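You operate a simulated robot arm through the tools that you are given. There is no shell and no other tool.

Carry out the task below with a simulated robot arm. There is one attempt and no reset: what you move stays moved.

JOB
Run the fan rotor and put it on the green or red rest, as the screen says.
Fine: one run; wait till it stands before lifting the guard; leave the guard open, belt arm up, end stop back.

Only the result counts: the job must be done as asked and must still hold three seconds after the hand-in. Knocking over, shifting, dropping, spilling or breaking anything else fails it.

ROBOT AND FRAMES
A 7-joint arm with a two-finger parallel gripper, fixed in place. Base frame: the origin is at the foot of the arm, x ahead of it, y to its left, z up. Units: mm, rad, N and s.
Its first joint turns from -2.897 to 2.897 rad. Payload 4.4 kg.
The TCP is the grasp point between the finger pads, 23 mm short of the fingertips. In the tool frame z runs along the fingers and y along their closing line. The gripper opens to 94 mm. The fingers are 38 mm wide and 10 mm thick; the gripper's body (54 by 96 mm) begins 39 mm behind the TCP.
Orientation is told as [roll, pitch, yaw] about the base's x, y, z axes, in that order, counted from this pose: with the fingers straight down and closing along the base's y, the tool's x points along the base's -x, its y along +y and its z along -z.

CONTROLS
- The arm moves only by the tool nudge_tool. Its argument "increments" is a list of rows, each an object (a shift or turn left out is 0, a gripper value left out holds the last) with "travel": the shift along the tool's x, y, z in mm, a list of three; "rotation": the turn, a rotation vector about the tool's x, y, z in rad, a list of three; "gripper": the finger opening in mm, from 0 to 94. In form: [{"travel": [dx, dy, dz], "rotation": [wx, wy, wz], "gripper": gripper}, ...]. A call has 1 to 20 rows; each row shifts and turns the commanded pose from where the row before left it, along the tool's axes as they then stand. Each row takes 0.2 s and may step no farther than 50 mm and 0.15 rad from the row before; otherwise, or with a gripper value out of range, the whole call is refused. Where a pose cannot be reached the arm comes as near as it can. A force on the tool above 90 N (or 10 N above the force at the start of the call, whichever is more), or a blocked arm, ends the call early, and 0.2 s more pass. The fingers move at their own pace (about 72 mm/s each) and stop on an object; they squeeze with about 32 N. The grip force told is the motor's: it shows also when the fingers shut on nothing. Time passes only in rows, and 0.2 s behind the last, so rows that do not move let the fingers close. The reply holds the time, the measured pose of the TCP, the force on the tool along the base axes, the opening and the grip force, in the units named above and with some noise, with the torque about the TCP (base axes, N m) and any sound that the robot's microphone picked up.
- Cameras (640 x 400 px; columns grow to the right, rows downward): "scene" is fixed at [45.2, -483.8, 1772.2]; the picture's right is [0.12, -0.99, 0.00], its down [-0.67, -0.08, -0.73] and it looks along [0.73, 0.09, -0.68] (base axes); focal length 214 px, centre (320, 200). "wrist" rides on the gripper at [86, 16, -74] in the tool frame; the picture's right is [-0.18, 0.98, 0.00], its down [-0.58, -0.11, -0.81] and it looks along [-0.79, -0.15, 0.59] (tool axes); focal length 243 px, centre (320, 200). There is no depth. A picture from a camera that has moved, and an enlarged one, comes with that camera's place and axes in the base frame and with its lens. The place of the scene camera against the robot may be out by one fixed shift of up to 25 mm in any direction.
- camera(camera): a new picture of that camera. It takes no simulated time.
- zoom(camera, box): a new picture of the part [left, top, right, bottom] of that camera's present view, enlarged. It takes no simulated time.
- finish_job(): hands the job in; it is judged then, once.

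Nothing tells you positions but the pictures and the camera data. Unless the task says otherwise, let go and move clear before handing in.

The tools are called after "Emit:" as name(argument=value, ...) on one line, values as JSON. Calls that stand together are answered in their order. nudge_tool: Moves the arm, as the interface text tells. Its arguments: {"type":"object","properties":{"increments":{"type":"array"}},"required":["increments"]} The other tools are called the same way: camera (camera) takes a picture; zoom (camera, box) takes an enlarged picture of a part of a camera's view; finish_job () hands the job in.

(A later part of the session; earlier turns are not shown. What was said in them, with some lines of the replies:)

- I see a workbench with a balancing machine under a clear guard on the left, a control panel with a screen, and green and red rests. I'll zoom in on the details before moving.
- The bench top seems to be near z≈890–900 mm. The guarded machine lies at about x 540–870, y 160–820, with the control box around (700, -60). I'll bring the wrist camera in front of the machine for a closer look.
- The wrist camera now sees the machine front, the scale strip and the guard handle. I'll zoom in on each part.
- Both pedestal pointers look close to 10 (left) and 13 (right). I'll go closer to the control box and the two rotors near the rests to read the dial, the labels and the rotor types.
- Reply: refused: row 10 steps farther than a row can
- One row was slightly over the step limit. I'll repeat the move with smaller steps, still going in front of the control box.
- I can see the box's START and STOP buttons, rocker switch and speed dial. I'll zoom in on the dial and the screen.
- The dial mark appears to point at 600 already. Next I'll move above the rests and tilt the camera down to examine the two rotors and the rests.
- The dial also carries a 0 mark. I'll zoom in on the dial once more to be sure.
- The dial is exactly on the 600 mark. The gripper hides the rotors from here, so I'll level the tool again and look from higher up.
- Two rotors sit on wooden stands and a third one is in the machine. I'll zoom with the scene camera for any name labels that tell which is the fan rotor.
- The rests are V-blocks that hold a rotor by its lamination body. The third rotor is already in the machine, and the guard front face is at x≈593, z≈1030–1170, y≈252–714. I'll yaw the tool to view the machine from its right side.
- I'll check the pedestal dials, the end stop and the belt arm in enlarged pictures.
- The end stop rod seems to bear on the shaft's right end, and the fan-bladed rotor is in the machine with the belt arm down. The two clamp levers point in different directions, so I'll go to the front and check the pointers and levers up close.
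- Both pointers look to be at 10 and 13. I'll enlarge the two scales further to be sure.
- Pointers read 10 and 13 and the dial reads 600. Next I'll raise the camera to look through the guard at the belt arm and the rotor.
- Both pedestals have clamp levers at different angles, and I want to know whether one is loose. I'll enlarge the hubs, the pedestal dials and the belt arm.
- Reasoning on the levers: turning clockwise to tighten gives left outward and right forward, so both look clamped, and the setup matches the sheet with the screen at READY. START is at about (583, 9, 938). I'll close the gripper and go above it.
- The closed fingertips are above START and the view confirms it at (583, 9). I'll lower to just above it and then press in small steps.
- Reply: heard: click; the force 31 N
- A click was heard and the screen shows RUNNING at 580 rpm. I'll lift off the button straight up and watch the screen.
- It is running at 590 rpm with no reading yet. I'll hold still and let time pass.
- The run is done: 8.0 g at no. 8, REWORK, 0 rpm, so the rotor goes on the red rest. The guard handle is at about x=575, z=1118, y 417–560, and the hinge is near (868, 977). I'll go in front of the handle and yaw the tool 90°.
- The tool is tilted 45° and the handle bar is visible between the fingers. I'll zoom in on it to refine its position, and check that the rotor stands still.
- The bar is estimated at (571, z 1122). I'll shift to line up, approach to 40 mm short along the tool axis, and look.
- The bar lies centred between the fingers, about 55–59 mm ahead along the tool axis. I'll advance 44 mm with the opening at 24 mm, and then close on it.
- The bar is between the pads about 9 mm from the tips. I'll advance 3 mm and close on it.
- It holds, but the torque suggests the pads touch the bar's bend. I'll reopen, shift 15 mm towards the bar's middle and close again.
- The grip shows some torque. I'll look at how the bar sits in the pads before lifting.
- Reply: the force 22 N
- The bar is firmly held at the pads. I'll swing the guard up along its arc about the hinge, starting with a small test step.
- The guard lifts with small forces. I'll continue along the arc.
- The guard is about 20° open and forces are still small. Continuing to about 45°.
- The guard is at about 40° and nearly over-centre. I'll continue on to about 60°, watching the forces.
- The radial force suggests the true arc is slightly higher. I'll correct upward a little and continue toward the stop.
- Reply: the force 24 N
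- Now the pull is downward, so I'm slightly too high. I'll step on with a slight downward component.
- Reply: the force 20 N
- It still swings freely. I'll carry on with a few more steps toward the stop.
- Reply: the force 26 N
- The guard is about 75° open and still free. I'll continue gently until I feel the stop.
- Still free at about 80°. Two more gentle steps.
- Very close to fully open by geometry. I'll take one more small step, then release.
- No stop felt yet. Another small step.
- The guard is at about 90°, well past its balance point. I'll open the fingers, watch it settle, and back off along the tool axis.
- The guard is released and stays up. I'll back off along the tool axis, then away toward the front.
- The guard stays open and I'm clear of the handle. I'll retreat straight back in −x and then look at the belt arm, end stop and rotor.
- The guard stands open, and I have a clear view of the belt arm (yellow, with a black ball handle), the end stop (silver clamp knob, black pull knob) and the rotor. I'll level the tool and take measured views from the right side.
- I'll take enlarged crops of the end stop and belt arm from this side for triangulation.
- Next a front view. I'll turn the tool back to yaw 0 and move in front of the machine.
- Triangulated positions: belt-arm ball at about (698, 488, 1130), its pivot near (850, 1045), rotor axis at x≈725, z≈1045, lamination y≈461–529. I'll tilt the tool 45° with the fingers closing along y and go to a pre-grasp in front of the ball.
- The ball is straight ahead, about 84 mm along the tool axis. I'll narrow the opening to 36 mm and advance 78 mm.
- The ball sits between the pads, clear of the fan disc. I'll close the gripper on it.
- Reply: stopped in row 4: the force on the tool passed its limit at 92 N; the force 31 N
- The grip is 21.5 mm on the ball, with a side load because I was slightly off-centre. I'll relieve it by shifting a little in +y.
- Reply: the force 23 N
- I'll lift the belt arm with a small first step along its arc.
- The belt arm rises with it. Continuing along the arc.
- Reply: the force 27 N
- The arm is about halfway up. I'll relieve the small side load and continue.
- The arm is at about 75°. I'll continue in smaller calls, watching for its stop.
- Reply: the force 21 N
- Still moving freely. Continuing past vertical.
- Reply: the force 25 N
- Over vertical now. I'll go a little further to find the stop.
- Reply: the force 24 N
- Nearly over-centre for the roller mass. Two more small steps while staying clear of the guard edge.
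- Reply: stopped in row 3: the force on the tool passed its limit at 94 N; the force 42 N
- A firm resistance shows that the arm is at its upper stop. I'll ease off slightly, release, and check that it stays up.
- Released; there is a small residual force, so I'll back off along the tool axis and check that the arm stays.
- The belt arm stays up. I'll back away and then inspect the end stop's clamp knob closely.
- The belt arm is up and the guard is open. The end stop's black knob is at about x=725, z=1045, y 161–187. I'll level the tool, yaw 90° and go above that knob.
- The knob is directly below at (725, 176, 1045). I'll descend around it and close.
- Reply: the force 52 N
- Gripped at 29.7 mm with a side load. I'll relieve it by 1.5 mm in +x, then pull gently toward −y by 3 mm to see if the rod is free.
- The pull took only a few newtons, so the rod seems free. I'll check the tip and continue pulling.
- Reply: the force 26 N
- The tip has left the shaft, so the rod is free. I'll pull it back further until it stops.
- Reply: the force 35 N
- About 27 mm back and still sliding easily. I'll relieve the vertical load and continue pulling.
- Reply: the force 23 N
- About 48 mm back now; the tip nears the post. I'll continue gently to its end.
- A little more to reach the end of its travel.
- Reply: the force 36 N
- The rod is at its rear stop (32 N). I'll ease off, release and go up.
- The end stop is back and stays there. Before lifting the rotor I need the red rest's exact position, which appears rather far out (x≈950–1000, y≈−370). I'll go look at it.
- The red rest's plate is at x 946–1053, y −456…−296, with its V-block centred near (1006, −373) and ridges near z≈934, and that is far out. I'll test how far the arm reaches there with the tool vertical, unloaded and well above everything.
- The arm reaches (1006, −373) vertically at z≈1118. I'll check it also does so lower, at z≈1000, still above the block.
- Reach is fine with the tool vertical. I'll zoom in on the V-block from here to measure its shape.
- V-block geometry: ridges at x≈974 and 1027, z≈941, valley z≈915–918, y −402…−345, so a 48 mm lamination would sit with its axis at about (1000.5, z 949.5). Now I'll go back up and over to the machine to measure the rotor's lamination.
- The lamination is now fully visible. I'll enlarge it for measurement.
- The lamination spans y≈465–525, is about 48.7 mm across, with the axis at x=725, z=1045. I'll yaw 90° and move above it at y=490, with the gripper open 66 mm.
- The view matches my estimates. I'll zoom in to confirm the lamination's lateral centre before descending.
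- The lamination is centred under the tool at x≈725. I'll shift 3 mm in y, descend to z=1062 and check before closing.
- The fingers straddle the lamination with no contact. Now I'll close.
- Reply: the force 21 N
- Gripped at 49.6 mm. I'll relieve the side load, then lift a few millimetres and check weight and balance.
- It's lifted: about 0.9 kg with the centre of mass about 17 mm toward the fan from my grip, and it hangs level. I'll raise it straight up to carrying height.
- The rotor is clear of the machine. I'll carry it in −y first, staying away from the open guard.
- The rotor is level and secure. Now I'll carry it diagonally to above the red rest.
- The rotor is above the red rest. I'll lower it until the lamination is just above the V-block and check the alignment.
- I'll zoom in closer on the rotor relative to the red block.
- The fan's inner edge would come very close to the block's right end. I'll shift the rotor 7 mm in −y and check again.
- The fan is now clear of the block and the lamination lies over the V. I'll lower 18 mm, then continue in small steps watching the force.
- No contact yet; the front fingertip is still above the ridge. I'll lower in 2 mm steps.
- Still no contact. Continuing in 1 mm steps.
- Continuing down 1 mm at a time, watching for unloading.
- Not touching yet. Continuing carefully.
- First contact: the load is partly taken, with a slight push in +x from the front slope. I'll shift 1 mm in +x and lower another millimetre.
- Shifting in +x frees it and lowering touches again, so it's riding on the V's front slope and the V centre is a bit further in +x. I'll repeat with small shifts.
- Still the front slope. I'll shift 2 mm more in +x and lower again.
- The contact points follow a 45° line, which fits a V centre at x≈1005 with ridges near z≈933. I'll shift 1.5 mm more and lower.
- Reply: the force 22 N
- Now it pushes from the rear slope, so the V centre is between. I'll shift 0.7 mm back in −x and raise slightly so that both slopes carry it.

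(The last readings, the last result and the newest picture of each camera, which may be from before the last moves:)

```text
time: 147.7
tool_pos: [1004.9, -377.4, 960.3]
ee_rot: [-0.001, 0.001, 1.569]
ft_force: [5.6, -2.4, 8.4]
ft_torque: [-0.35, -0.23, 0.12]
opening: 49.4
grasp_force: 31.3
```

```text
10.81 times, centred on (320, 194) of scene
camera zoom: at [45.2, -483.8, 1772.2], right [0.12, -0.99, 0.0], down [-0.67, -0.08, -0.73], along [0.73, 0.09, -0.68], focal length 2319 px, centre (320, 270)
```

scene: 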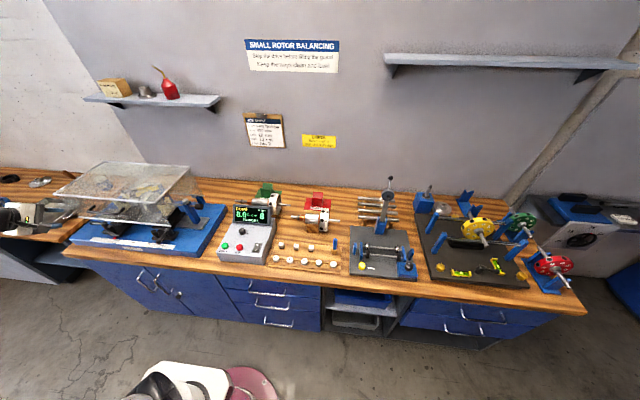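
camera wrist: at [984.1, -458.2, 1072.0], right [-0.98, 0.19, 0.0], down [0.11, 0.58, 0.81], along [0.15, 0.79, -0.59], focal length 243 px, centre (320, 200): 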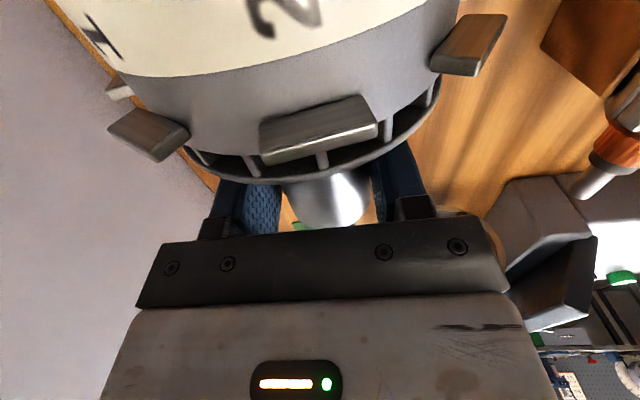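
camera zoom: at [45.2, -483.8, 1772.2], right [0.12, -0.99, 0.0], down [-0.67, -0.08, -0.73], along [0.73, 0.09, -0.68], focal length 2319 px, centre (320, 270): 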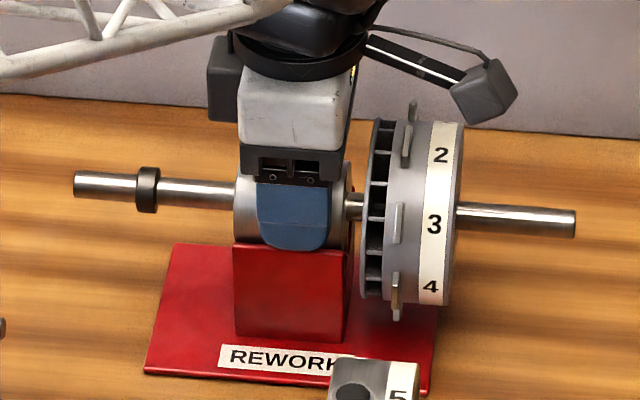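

Both slopes now carry the rotor and it's seated. I'll ease the press a little, then open the fingers gently.

Emit:
nudge_tool(increments=[{"travel": [0, 0, -0.5]}, {}])

Emit:
nudge_tool(increments=[{"gripper": 51}, {"gripper": 53}, {"gripper": 56}, {}])

Emit:
zoom(camera="scene", box=[295, 175, 345, 212])

```text
time: 148.3
tool_pos: [1005.6, -376.8, 960.9]
ee_rot: [0.0, 0.002, 1.568]
ft_force: [18.3, -6.9, 3.7]
ft_torque: [-0.43, -0.38, 0.53]
opening: 49.7
grasp_force: 32.0
```

```text
time: 149.3
tool_pos: [1004.9, -377.1, 960.5]
ee_rot: [-0.001, 0.0, 1.57]
ft_force: [-0.1, 0.2, 0.5]
ft_torque: [0.03, -0.01, -0.01]
opening: 56.1
grasp_force: 0.0
```

```text
10.81 times, centred on (320, 194) of scene
camera zoom: at [45.2, -483.8, 1772.2], right [0.12, -0.99, 0.0], down [-0.67, -0.08, -0.73], along [0.73, 0.09, -0.68], focal length 2319 px, centre (320, 270)
```

zoom: 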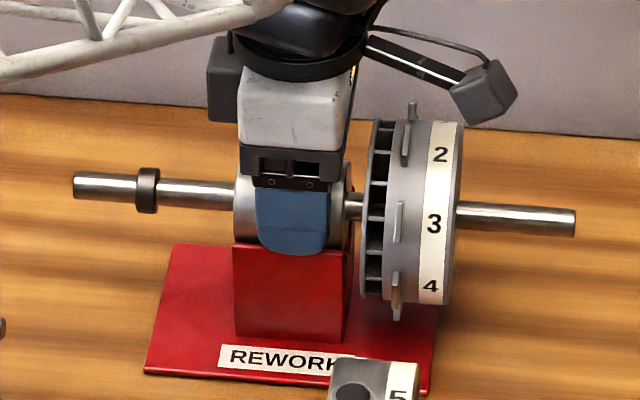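

The rotor rests on the red V-block without moving. I'll open a little more and rise straight up.

Emit:
nudge_tool(increments=[{"gripper": 62}, {"travel": [0, 0, -10]}, {"travel": [0, 0, -20]}, {"travel": [0, 0, -30]}, {"travel": [0, 0, -40]}, {"travel": [0, 0, -40]}, {"travel": [0, 0, -40]}, {"travel": [0, 0, -40]}, {}])

Emit:
zoom(camera="scene", box=[270, 150, 370, 225])

Emit:
camera(camera="wrist")

```text
time: 151.3
tool_pos: [1005.2, -376.8, 1180.3]
ee_rot: [-0.001, -0.001, 1.567]
ft_force: [0.5, 0.4, 0.1]
ft_torque: [0.0, 0.02, -0.03]
opening: 62.0
grasp_force: 0.0
```

```text
5.33 times, centred on (320, 188) of scene
camera zoom: at [45.2, -483.8, 1772.2], right [0.12, -0.99, 0.0], down [-0.67, -0.08, -0.73], along [0.73, 0.09, -0.68], focal length 1144 px, centre (320, 267)
```

zoom: 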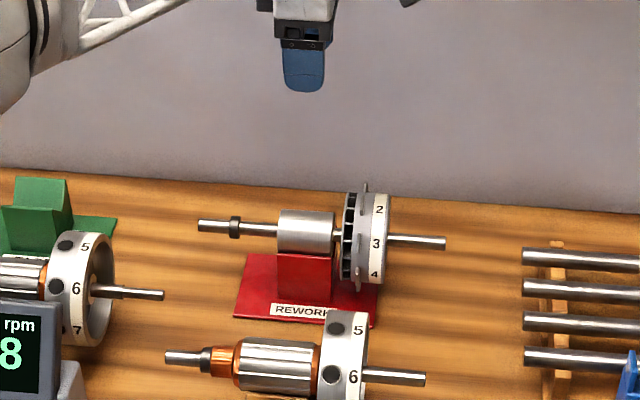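

```text
taken
camera wrist: at [988.4, -464.6, 1256.1], right [-0.98, 0.19, 0.0], down [0.11, 0.58, 0.81], along [0.15, 0.79, -0.59], focal length 243 px, centre (320, 200)
```

wrist: 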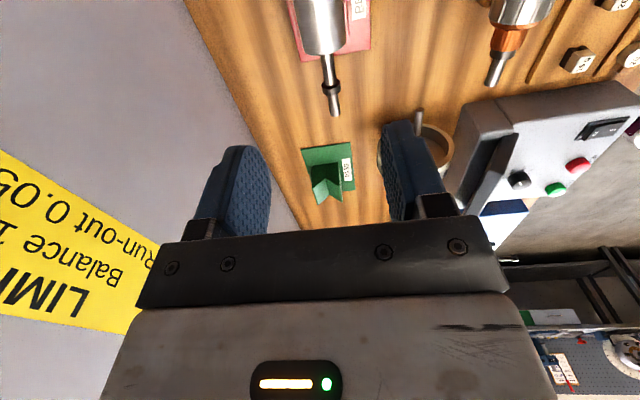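

The rotor sits on the red rest. I'll move the arm clear and check everything once more.

Emit:
nudge_tool(increments=[{"travel": [0, 15, -30]}, {"travel": [0, 30, -20]}, {"travel": [0, 40, -10]}, {"travel": [0, 40, 0]}, {"travel": [0, 40, 0]}, {"travel": [0, 40, 0]}, {"travel": [0, 40, 0]}, {"travel": [0, 40, 0]}, {"travel": [0, 40, 0]}, {"travel": [0, 40, 0]}, {"travel": [0, 30, 0]}, {}])

Emit:
camera(camera="scene")

Emit:
zoom(camera="scene", box=[60, 130, 300, 270])

Emit:
zoom(camera="scene", box=[280, 170, 360, 225])

```text
time: 153.9
tool_pos: [609.8, -376.9, 1240.6]
ee_rot: [-0.001, -0.002, 1.569]
ft_force: [0.2, 0.7, 0.1]
ft_torque: [0.02, 0.01, 0.03]
opening: 62.0
grasp_force: 0.0
```

```text
taken
```

scene: 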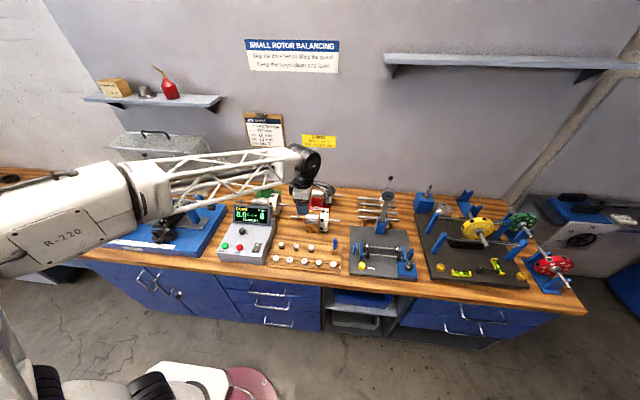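

```text
2.67 times, centred on (180, 200) of scene
camera zoom: at [45.2, -483.8, 1772.2], right [0.12, -0.99, 0.0], down [-0.67, -0.08, -0.73], along [0.73, 0.09, -0.68], focal length 572 px, centre (693, 200)
```

zoom: 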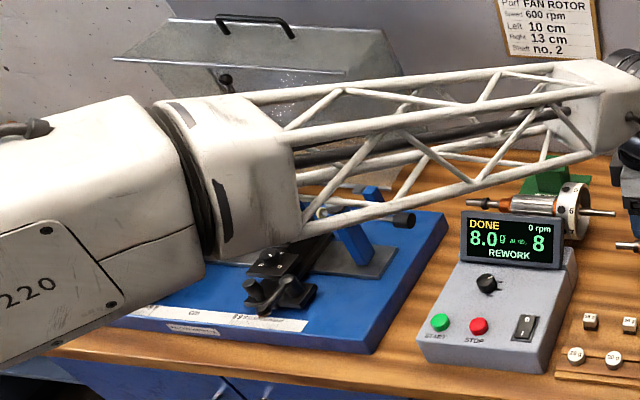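

```text
7.27 times, centred on (320, 198) of scene
camera zoom: at [45.2, -483.8, 1772.2], right [0.12, -0.99, 0.0], down [-0.67, -0.08, -0.73], along [0.73, 0.09, -0.68], focal length 1560 px, centre (320, 218)
```

zoom: 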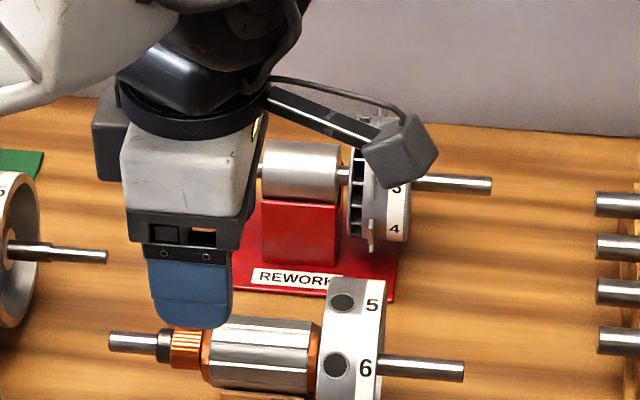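

The arm blocks the view, so I'll raise and retract it further for a final check.

Emit:
nudge_tool(increments=[{"travel": [0, 10, -45]}, {"travel": [0, 10, -45]}, {"travel": [-30, 19, -30]}, {"travel": [-30, 19, -30]}, {"travel": [-30, 19, -30]}, {"travel": [-30, 19, -30]}, {"travel": [-35, 19, -10]}, {"travel": [-35, 19, 0]}, {"travel": [-35, 19, 0]}, {}])

Emit:
camera(camera="scene")

Emit:
zoom(camera="scene", box=[60, 120, 240, 260])

Emit:
zoom(camera="scene", box=[220, 170, 360, 265])

```text
time: 156.1
tool_pos: [457.0, -151.5, 1460.4]
ee_rot: [-0.001, 0.0, 1.57]
ft_force: [0.0, -0.3, 0.8]
ft_torque: [0.01, 0.01, -0.01]
opening: 61.9
grasp_force: 0.0
```

```text
taken
```

scene: 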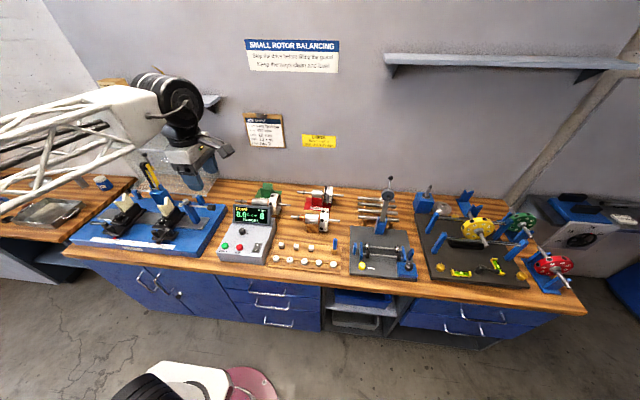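

```text
2.86 times, centred on (150, 190) of scene
camera zoom: at [45.2, -483.8, 1772.2], right [0.12, -0.99, 0.0], down [-0.67, -0.08, -0.73], along [0.73, 0.09, -0.68], focal length 613 px, centre (806, 229)
```

zoom: 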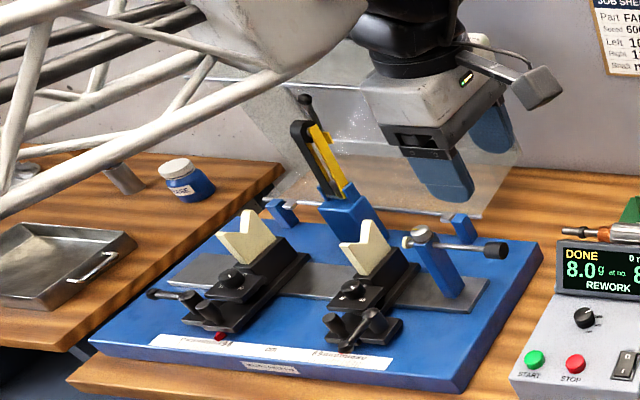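

```text
4.21 times, centred on (290, 218) of scene
camera zoom: at [45.2, -483.8, 1772.2], right [0.12, -0.99, 0.0], down [-0.67, -0.08, -0.73], along [0.73, 0.09, -0.68], focal length 903 px, centre (446, 126)
```

zoom: 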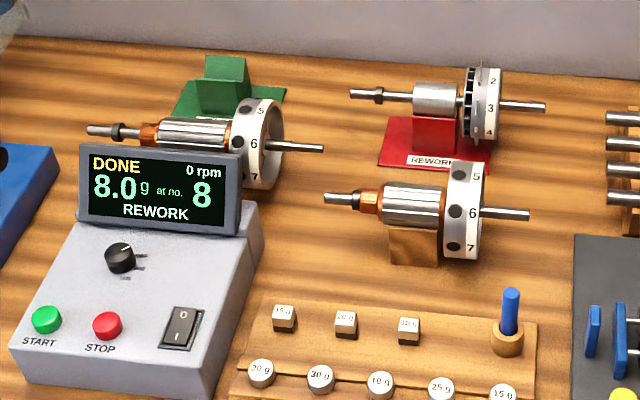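

The rotor lies steady on the red REWORK rest. The guard is open, the belt arm is up, the end stop is back, and the arm is clear, so I'm handing the job in.

Emit:
finish_job()

```text
The job is handed in.
```

I ran the fan rotor once. The screen read 8.0 g at no. 8, REWORK, so I put the rotor on the red rest. I've handed the job in, but I have no result from the judging yet.

- **Run:** I pressed START once. The dial stood at 600 rpm and the supports at 10 and 13 cm, as the job sheet says. I lifted the guard only after the screen showed DONE and 0 rpm.
- **Left as asked:** the guard is open, the belt arm is up against its stop, and the end stop is pulled fully back.
- **Rotor:** it lies by its body in the red V-block, and it stayed put from when I let go until my last check, about seven seconds later.
- **Clamps:** the two support clamp levers point in different directions. I judged both to be tight and did not touch them.

The arm is clear of the bench, and nothing else looked out of place in the last pictures.
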